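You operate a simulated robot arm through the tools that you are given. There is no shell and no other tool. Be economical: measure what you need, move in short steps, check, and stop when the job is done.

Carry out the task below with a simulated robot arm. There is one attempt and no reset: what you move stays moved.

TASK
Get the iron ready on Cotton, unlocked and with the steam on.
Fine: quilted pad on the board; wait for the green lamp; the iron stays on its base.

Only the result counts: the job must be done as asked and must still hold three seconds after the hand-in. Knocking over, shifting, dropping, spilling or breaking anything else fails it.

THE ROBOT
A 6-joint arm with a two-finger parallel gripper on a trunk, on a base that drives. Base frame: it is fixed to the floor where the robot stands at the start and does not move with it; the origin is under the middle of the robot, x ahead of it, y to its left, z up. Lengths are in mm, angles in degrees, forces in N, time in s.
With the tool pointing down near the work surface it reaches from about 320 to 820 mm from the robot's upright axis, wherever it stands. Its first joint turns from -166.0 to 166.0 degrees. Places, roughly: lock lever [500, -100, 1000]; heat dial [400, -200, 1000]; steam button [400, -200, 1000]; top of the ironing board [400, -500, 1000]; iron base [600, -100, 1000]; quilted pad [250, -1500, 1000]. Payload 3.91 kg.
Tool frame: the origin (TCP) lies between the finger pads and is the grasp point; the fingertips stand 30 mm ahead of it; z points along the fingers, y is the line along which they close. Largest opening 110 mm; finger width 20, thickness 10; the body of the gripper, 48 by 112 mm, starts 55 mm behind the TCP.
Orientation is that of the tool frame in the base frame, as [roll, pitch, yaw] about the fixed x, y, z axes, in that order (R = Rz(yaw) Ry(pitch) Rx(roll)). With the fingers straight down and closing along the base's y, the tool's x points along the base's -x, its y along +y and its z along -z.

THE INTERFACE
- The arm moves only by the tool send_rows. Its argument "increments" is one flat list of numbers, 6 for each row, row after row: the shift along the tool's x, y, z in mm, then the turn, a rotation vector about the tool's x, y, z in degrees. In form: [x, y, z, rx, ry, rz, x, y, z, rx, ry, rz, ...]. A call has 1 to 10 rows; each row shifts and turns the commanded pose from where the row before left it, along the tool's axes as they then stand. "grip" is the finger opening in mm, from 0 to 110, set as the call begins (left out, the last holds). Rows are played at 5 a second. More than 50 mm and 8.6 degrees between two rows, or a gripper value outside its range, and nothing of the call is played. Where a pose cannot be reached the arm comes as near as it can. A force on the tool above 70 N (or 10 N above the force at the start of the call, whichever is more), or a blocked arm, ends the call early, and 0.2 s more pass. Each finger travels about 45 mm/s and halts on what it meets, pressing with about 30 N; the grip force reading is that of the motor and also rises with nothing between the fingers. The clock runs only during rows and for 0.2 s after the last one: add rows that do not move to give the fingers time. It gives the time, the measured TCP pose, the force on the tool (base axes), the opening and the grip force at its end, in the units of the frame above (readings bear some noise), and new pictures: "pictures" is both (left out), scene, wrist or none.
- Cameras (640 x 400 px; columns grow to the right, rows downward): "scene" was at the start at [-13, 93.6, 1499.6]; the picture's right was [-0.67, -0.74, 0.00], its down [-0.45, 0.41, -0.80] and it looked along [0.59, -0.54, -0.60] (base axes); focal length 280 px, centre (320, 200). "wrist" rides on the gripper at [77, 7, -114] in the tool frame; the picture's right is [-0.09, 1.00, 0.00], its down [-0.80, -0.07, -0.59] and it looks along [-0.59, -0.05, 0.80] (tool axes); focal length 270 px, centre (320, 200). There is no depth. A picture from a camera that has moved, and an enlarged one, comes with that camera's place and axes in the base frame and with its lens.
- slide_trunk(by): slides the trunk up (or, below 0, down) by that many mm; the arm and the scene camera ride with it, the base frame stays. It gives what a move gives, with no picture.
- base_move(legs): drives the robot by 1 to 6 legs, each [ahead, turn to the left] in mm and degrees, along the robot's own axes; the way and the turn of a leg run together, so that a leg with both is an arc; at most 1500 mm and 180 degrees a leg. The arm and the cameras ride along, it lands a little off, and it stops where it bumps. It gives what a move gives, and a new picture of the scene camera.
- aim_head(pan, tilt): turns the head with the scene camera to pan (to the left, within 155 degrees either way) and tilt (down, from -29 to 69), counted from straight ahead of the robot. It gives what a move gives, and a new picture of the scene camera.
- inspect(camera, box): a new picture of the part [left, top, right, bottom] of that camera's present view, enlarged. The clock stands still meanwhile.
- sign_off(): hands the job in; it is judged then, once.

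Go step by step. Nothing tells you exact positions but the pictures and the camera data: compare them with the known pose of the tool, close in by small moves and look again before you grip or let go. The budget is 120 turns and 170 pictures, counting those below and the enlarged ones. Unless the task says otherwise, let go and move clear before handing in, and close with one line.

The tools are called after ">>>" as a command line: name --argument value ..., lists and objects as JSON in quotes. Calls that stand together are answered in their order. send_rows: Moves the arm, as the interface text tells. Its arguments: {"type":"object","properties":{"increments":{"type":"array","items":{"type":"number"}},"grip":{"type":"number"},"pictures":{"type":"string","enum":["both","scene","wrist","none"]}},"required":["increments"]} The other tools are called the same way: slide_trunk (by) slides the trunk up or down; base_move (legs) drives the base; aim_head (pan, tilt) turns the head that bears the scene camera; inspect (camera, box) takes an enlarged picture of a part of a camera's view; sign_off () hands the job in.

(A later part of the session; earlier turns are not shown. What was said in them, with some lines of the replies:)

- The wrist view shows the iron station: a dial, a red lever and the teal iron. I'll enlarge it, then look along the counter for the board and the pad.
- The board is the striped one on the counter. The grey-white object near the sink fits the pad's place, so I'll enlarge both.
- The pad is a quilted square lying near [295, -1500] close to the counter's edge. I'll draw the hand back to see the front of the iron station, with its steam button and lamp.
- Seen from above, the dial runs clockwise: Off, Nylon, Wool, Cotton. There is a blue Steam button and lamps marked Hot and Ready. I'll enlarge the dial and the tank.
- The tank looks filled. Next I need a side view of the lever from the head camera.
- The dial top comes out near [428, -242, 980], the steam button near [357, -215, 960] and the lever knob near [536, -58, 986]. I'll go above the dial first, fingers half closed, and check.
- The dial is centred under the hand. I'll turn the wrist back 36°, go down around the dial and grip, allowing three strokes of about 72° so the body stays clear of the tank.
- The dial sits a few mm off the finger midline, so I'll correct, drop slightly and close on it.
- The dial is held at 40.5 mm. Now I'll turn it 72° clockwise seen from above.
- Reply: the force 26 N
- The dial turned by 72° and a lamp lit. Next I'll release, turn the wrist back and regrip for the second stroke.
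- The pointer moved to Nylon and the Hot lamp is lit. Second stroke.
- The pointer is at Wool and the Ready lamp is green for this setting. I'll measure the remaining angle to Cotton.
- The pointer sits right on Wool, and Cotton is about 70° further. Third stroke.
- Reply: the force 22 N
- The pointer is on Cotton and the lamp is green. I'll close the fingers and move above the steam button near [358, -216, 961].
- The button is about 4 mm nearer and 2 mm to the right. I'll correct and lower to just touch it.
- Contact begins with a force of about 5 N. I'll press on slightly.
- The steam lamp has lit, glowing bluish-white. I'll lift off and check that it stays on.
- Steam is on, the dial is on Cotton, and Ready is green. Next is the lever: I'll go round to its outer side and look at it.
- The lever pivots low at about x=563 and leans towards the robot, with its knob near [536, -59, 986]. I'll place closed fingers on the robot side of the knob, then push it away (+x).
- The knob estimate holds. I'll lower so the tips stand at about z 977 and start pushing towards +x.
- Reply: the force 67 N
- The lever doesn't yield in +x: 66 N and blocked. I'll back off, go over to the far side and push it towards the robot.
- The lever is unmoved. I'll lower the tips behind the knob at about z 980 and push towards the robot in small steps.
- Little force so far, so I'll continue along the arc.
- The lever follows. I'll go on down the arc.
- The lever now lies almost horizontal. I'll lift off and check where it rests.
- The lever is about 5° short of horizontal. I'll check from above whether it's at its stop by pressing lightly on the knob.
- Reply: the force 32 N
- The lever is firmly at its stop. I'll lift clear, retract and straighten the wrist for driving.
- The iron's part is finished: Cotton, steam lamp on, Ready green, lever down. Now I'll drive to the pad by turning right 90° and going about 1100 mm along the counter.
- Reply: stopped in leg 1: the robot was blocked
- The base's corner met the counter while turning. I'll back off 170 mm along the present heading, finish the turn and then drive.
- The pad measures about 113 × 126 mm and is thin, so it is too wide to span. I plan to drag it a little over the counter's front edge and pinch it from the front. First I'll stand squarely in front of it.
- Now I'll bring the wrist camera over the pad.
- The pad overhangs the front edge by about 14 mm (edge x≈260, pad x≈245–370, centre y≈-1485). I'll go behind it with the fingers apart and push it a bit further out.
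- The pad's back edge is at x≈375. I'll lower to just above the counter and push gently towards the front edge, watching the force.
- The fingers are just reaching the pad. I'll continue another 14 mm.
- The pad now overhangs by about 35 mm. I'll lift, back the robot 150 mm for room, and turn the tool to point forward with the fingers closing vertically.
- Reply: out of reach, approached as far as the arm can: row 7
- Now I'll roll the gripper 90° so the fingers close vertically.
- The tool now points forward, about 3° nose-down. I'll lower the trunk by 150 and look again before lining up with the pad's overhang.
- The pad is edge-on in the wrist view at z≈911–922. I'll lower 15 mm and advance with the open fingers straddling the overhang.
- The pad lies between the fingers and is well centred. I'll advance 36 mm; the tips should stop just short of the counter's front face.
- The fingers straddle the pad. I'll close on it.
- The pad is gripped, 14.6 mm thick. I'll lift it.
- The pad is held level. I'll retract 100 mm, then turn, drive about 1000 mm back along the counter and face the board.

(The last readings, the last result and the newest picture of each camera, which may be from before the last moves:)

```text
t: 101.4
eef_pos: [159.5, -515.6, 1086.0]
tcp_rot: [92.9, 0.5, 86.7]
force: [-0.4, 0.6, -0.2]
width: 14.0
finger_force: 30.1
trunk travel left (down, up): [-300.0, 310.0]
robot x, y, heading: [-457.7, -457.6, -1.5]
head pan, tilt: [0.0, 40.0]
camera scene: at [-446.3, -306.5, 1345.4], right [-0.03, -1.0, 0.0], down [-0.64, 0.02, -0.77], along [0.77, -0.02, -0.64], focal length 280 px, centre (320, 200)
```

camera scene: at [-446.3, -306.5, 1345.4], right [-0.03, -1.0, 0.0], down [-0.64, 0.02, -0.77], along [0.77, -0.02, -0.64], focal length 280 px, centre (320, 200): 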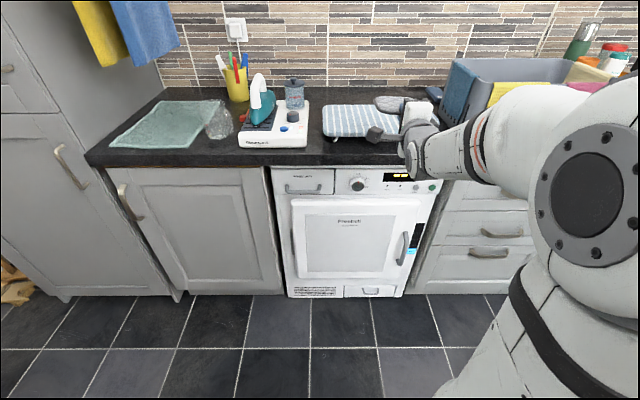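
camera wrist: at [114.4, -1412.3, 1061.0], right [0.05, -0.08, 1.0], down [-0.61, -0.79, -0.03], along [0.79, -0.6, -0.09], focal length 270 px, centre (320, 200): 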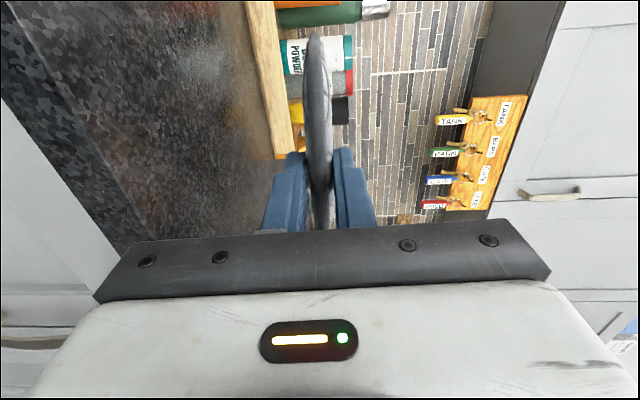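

>>> inspect --camera "scene" --box '[220, 60, 460, 180]'

>>> inspect --camera "scene" --box '[310, 80, 450, 160]'

```text
2.67 times, centred on (340, 120) of scene
camera zoom: at [-446.3, -306.5, 1345.4], right [-0.03, -1.0, 0.0], down [-0.64, 0.02, -0.77], along [0.77, -0.02, -0.64], focal length 746 px, centre (267, 413)
```

zoom: 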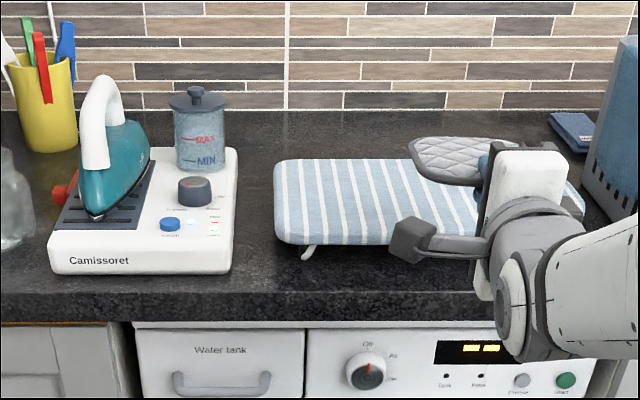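

```text
4.57 times, centred on (380, 120) of scene
camera zoom: at [-446.3, -306.5, 1345.4], right [-0.03, -1.0, 0.0], down [-0.64, 0.02, -0.77], along [0.77, -0.02, -0.64], focal length 1278 px, centre (46, 566)
```

zoom: 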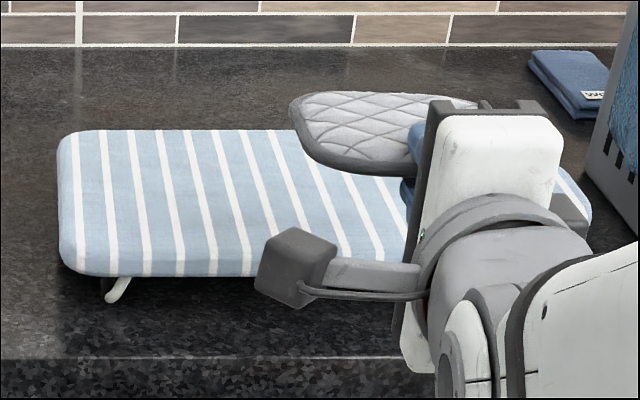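

The board top is near z 960, spanning x≈340–550 and y≈-340 to -720. I plan to set the pad centred near [440, -505], so I'll drive 140 mm closer.

>>> base_move --legs '[[140, 0]]'

>>> send_rows --increments '[0, -25, 20, 0, 0, 0, 0, -15, 20, 7, 0, 0]' --pictures "both"

```text
t: 102.8
eef_pos: [299.6, -520.1, 1084.8]
tcp_rot: [93.0, 0.5, 86.7]
force: [-0.1, -0.2, -1.0]
width: 14.2
finger_force: 30.0
trunk travel left (down, up): [-300.0, 310.0]
robot x, y, heading: [-316.0, -460.9, -1.6]
head pan, tilt: [0.0, 40.0]
camera scene: at [-306.1, -310.4, 1345.3], right [-0.03, -1.0, 0.0], down [-0.64, 0.02, -0.77], along [0.77, -0.02, -0.64], focal length 280 px, centre (320, 200)
```

scene: 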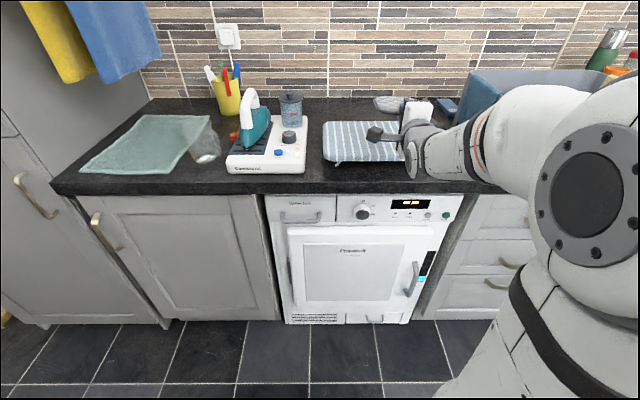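

```text
t: 103.3
eef_pos: [337.9, -522.6, 1041.1]
tcp_rot: [100.2, 0.4, 86.7]
force: [0.1, 0.3, -0.1]
width: 13.7
finger_force: 29.8
trunk travel left (down, up): [-300.0, 310.0]
robot x, y, heading: [-318.5, -461.3, -1.5]
head pan, tilt: [0.0, 40.0]
camera scene: at [-305.6, -310.5, 1345.3], right [-0.03, -1.0, 0.0], down [-0.64, 0.02, -0.77], along [0.77, -0.02, -0.64], focal length 280 px, centre (320, 200)
camera wrist: at [230.2, -439.2, 1067.5], right [0.17, -0.09, 0.98], down [-0.64, -0.76, 0.04], along [0.75, -0.64, -0.19], focal length 270 px, centre (320, 200)
```

scene: 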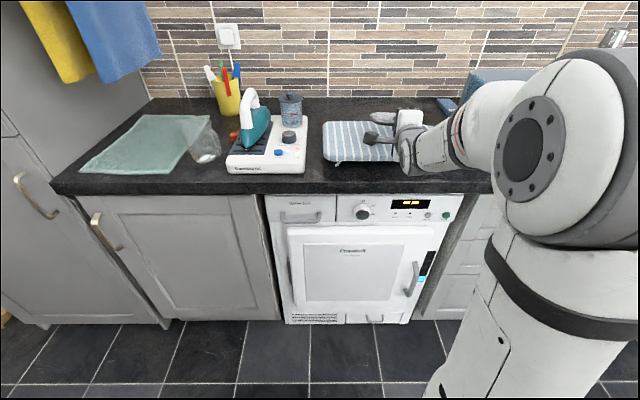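
wrist: 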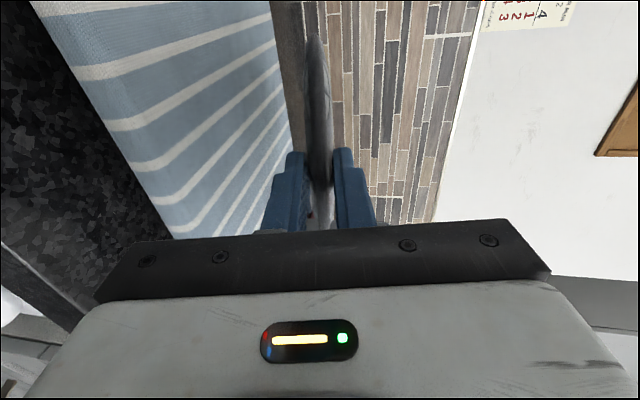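

I'll shift 30 mm to the left, forward and down to about 10 mm above the board.

>>> send_rows --increments '[30, 0, 0, 0, 0, 0, 0, 0, 24, 0, 0, 0, 0, 0, 23, 0, 0, 0, 0, -17, 0, 0, 0, 0, 0, -16, 0, 0, 0, 0]' --pictures "both"

>>> inspect --camera "scene" --box '[300, 80, 460, 180]'

>>> inspect --camera "wrist" --box '[200, 0, 440, 240]'

```text
t: 104.5
eef_pos: [381.3, -494.0, 1000.0]
tcp_rot: [100.1, 0.4, 86.7]
force: [-0.1, 0.4, -0.1]
width: 13.9
finger_force: 29.7
trunk travel left (down, up): [-300.0, 310.0]
robot x, y, heading: [-318.9, -458.5, -1.6]
head pan, tilt: [0.0, 40.0]
camera scene: at [-305.9, -310.4, 1345.4], right [-0.03, -1.0, 0.0], down [-0.64, 0.02, -0.77], along [0.77, -0.02, -0.64], focal length 280 px, centre (320, 200)
camera wrist: at [273.2, -412.0, 1027.5], right [0.17, -0.09, 0.98], down [-0.64, -0.76, 0.04], along [0.75, -0.64, -0.19], focal length 270 px, centre (320, 200)
```

scene: 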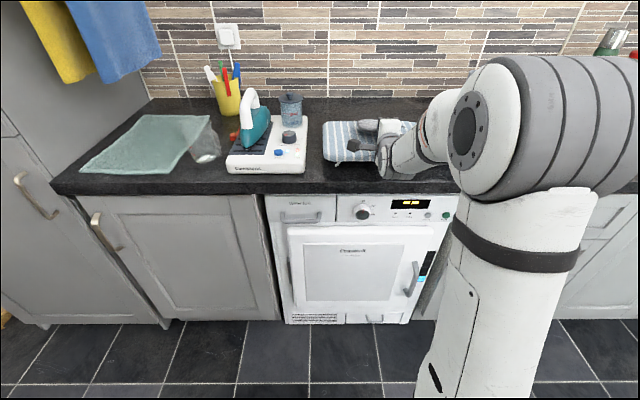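
wrist: 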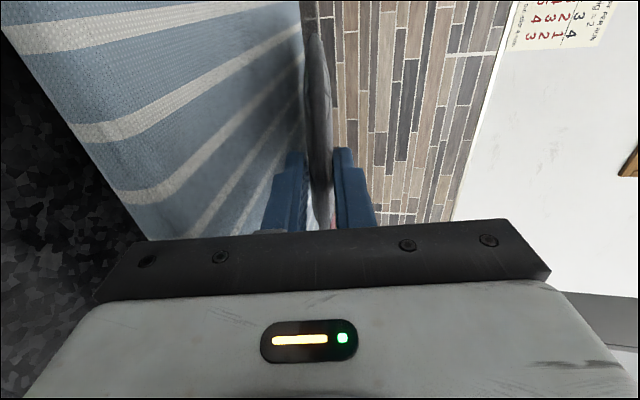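

```text
4.00 times, centred on (380, 130) of scene
camera zoom: at [-305.9, -310.4, 1345.4], right [-0.03, -1.0, 0.0], down [-0.64, 0.02, -0.77], along [0.77, -0.02, -0.64], focal length 1119 px, centre (80, 480)
```

zoom: 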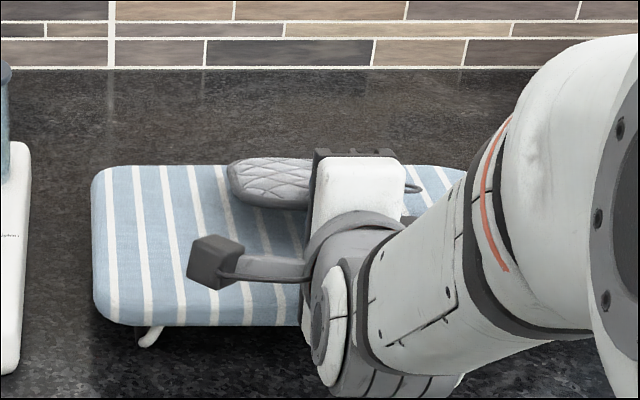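

```text
1.67 times, centred on (320, 120) of wrist
camera zoom: at [273.2, -412.0, 1027.5], right [0.17, -0.09, 0.98], down [-0.64, -0.76, 0.04], along [0.75, -0.64, -0.19], focal length 450 px, centre (320, 333)
```

zoom: 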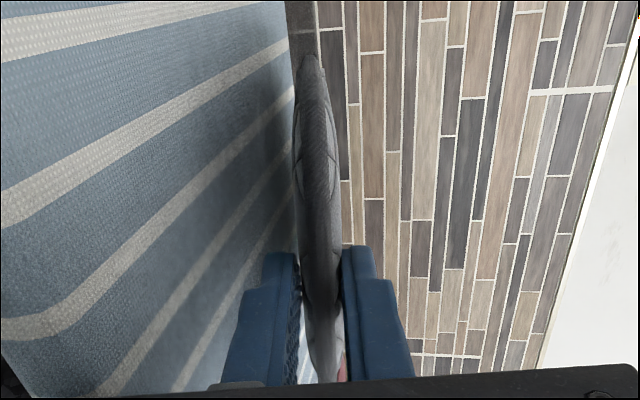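

The pad is over the board's middle. I'll lower in small steps until its far edge touches.

>>> send_rows --increments '[0, -4, 0, 0, 0, 0, 0, -3, 0, 0, 0, 0]' --pictures "none"

>>> send_rows --increments '[0, -3, 0, 0, 0, 0]' --pictures "wrist"

```text
t: 105.2
eef_pos: [378.8, -495.0, 994.3]
tcp_rot: [100.0, 0.6, 86.7]
force: [0.1, -0.1, -0.2]
width: 14.1
finger_force: 29.6
trunk travel left (down, up): [-300.0, 310.0]
robot x, y, heading: [-320.1, -458.5, -1.6]
head pan, tilt: [0.0, 40.0]
```

```text
t: 105.5
eef_pos: [378.6, -495.4, 992.6]
tcp_rot: [100.1, 0.5, 86.7]
force: [0.4, -0.6, -0.3]
width: 13.9
finger_force: 29.9
trunk travel left (down, up): [-300.0, 310.0]
robot x, y, heading: [-322.3, -459.4, -1.5]
head pan, tilt: [0.0, 40.0]
camera wrist: at [271.8, -412.1, 1018.8], right [0.17, -0.09, 0.98], down [-0.64, -0.76, 0.04], along [0.75, -0.64, -0.19], focal length 270 px, centre (320, 200)
```

wrist: 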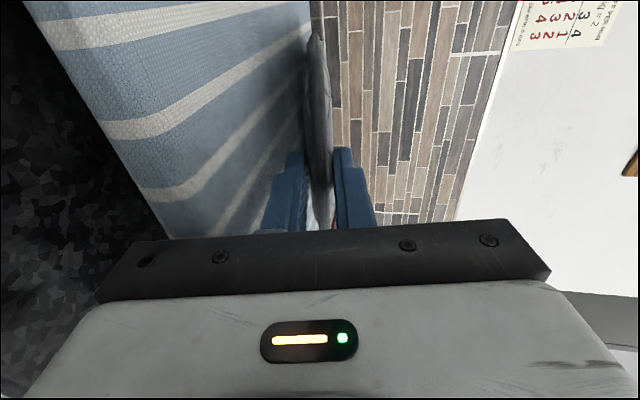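

>>> send_rows --increments '[0, -2, 0, 0, 0, 0, 0, -2, 0, 0, 0, 0, 0, -2, 0, 0, 0, 0]' --pictures "none"

>>> send_rows --increments '[0, -2, 0, 0, 0, 0]' --pictures "wrist"

>>> inspect --camera "wrist" --box '[220, 10, 400, 240]'

```text
t: 106.3
eef_pos: [377.2, -494.3, 987.6]
tcp_rot: [99.9, 0.5, 86.7]
force: [0.6, -1.6, 4.7]
width: 14.4
finger_force: 30.4
trunk travel left (down, up): [-300.0, 310.0]
robot x, y, heading: [-316.6, -462.6, -1.5]
head pan, tilt: [0.0, 40.0]
```

```text
t: 106.8
eef_pos: [376.2, -494.8, 985.3]
tcp_rot: [99.9, 0.5, 86.7]
force: [0.0, -0.7, 6.2]
width: 14.4
finger_force: 31.1
trunk travel left (down, up): [-300.0, 310.0]
robot x, y, heading: [-318.8, -463.5, -1.6]
head pan, tilt: [0.0, 40.0]
camera wrist: at [269.5, -411.5, 1011.1], right [0.17, -0.09, 0.98], down [-0.64, -0.76, 0.04], along [0.75, -0.64, -0.19], focal length 270 px, centre (320, 200)
```

wrist: 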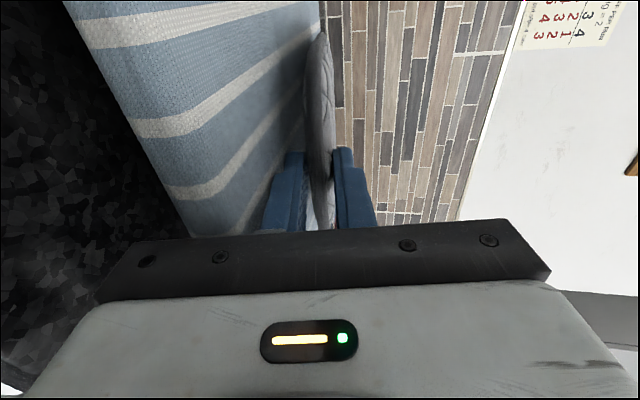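

```text
1.74 times, centred on (310, 125) of wrist
camera zoom: at [269.5, -411.5, 1011.1], right [0.17, -0.09, 0.98], down [-0.64, -0.76, 0.04], along [0.75, -0.64, -0.19], focal length 470 px, centre (337, 330)
```

zoom: 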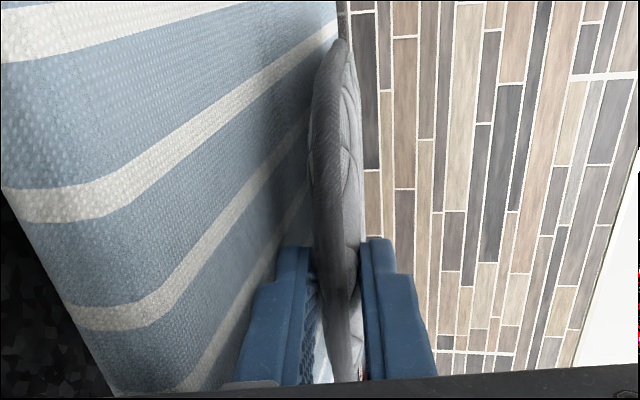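

The pad's far edge touches the board. I'll raise 3 mm, open slightly so the lower finger clears the board, and look.

>>> send_rows --increments '[0, 3, 0, 0, 0, 0, 0, 0, 0, 0, 0, 0, 0, 0, 0, 0, 0, 0]' --grip 23 --pictures "wrist"

```text
t: 107.5
eef_pos: [377.4, -495.6, 988.7]
tcp_rot: [100.1, 0.4, 86.7]
force: [-1.8, 1.2, 3.0]
width: 21.2
finger_force: 0.0
trunk travel left (down, up): [-300.0, 310.0]
robot x, y, heading: [-315.1, -460.4, -1.7]
head pan, tilt: [0.0, 40.0]
camera wrist: at [270.0, -411.6, 1014.0], right [0.17, -0.09, 0.98], down [-0.64, -0.76, 0.04], along [0.75, -0.64, -0.19], focal length 270 px, centre (320, 200)
```

wrist: 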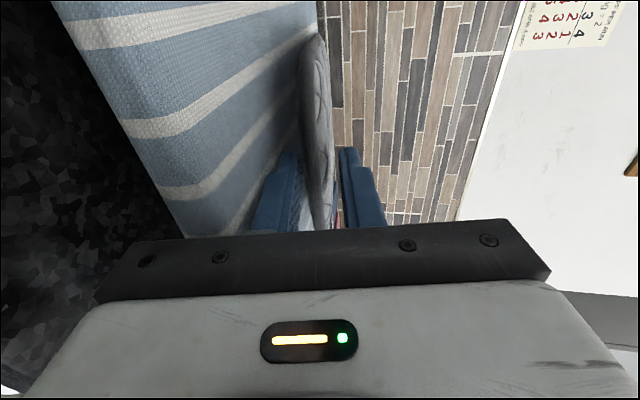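

The pad has dropped onto the lower finger and the board. I'll withdraw backwards slowly.

>>> send_rows --increments '[0, 0, -8, 0, 0, 0, 0, 0, -10, 0, 0, 0, 0, 0, -10, 0, 0, 0]' --pictures "wrist"

>>> inspect --camera "scene" --box '[300, 80, 460, 180]'

```text
t: 108.3
eef_pos: [349.6, -491.8, 991.9]
tcp_rot: [100.0, 0.5, 86.7]
force: [-0.4, -0.3, -0.3]
width: 23.0
finger_force: 0.1
trunk travel left (down, up): [-300.0, 310.0]
robot x, y, heading: [-316.1, -460.7, -1.3]
head pan, tilt: [0.0, 40.0]
camera wrist: at [242.6, -409.6, 1018.3], right [0.17, -0.09, 0.98], down [-0.64, -0.76, 0.04], along [0.75, -0.64, -0.19], focal length 270 px, centre (320, 200)
```

wrist: 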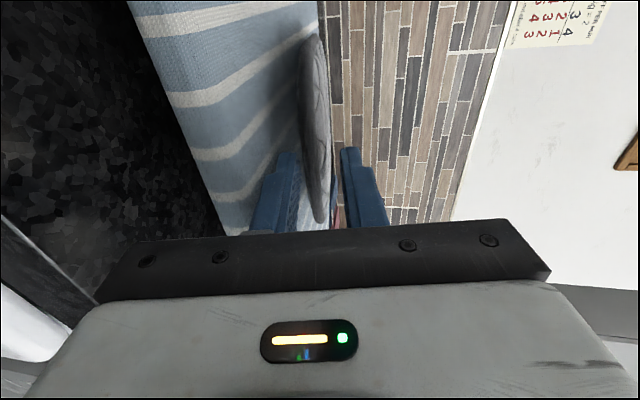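

```text
4.00 times, centred on (380, 130) of scene
camera zoom: at [-305.9, -310.4, 1345.3], right [-0.03, -1.0, 0.0], down [-0.64, 0.02, -0.77], along [0.77, -0.02, -0.64], focal length 1119 px, centre (80, 480)
```

zoom: 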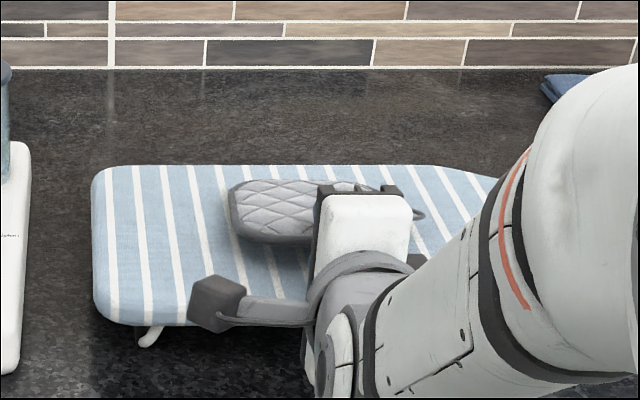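

The pad is staying on the board. I'll withdraw the rest of the way.

>>> send_rows --increments '[0, 0, -10, 0, 0, 0, 0, 0, -15, 0, 0, 0, 0, 0, -25, 0, 0, 0, 0, 0, -30, 0, 0, 0]' --pictures "wrist"

>>> inspect --camera "scene" --box '[300, 80, 460, 180]'

```text
t: 109.3
eef_pos: [270.3, -490.1, 1006.2]
tcp_rot: [100.1, 0.6, 86.6]
force: [-0.1, 0.0, 0.3]
width: 23.2
finger_force: 0.1
trunk travel left (down, up): [-300.0, 310.0]
robot x, y, heading: [-319.4, -458.9, -1.8]
head pan, tilt: [0.0, 40.0]
camera wrist: at [163.1, -406.1, 1032.0], right [0.17, -0.09, 0.98], down [-0.64, -0.76, 0.04], along [0.75, -0.64, -0.19], focal length 270 px, centre (320, 200)
```

wrist: 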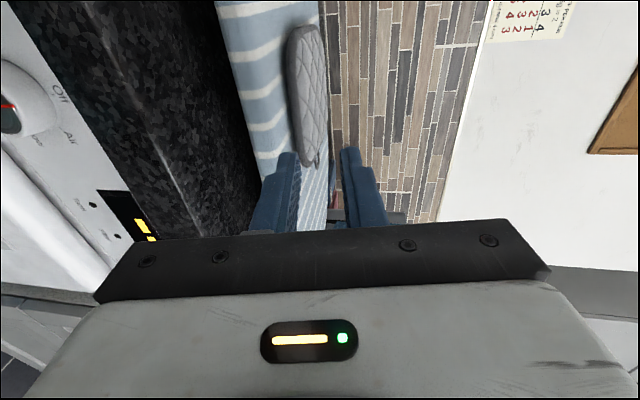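

```text
4.00 times, centred on (380, 130) of scene
camera zoom: at [-305.9, -310.4, 1345.3], right [-0.03, -1.0, 0.0], down [-0.64, 0.02, -0.77], along [0.77, -0.02, -0.64], focal length 1119 px, centre (80, 480)
```

zoom: 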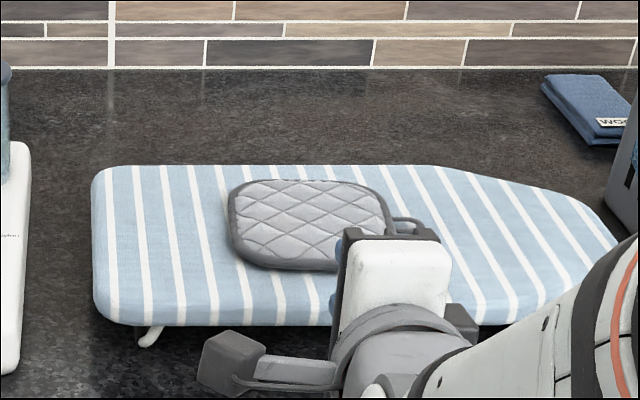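

The pad lies flat in the middle of the board. I'll back the robot away and check the iron's lamps and lever one last time.

>>> base_move --legs '[[-150, 0]]'

>>> inspect --camera "scene" --box '[210, 70, 330, 160]'

>>> inspect --camera "scene" --box '[255, 100, 315, 145]'

```text
t: 110.7
eef_pos: [120.0, -484.9, 1006.2]
tcp_rot: [100.0, 0.4, 86.7]
force: [0.2, 0.6, -0.7]
width: 22.8
finger_force: 0.1
trunk travel left (down, up): [-300.0, 310.0]
robot x, y, heading: [-465.4, -455.9, -1.8]
head pan, tilt: [0.0, 40.0]
camera scene: at [-456.6, -306.3, 1345.3], right [-0.03, -1.0, 0.0], down [-0.64, 0.02, -0.77], along [0.77, -0.02, -0.64], focal length 280 px, centre (320, 200)
```

scene: 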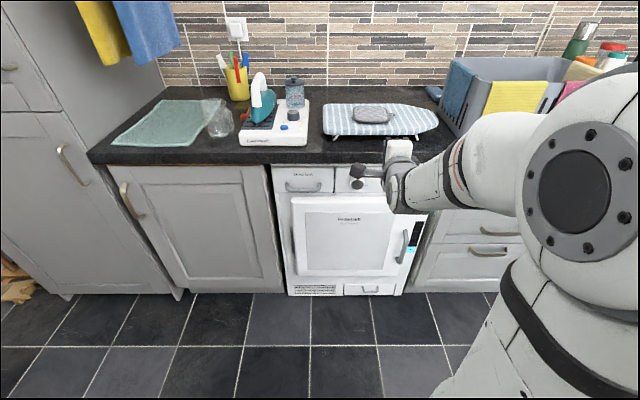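

```text
4.44 times, centred on (270, 115) of scene
camera zoom: at [-456.6, -306.3, 1345.3], right [-0.03, -1.0, 0.0], down [-0.64, 0.02, -0.77], along [0.77, -0.02, -0.64], focal length 1243 px, centre (542, 578)
```

zoom: 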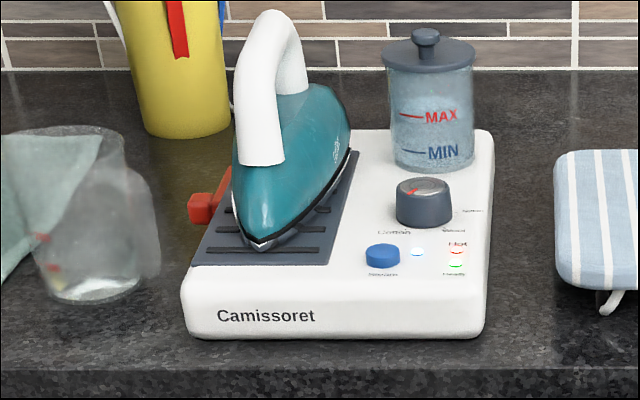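

```text
8.89 times, centred on (285, 122) of scene
camera zoom: at [-456.6, -306.3, 1345.3], right [-0.03, -1.0, 0.0], down [-0.64, 0.02, -0.77], along [0.77, -0.02, -0.64], focal length 2486 px, centre (631, 889)
```

zoom: 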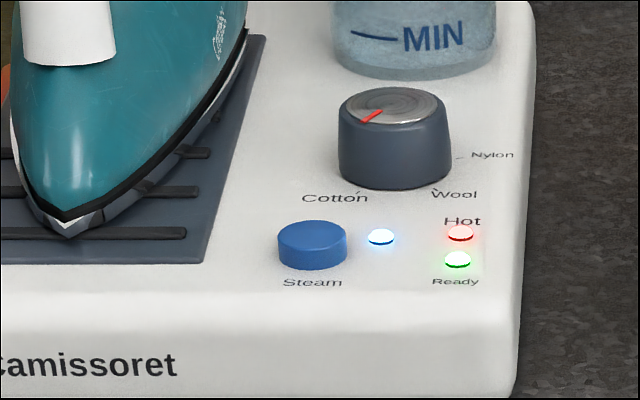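

Everything holds: the pointer is on Cotton, the steam lamp is on, Ready is green, the lever is down and the iron is on its base. The pad lies flat on the board and the arm is clear, so I'm handing in.

>>> sign_off

```text
The job is handed in.
```

The iron is on its base, set to Cotton, unlocked and steaming, with the green Ready lamp lit. The quilted pad lies flat on the board. I took the lever's down position as unlocked, because it moves only that way and carries no label. No verdict came back at hand-in.
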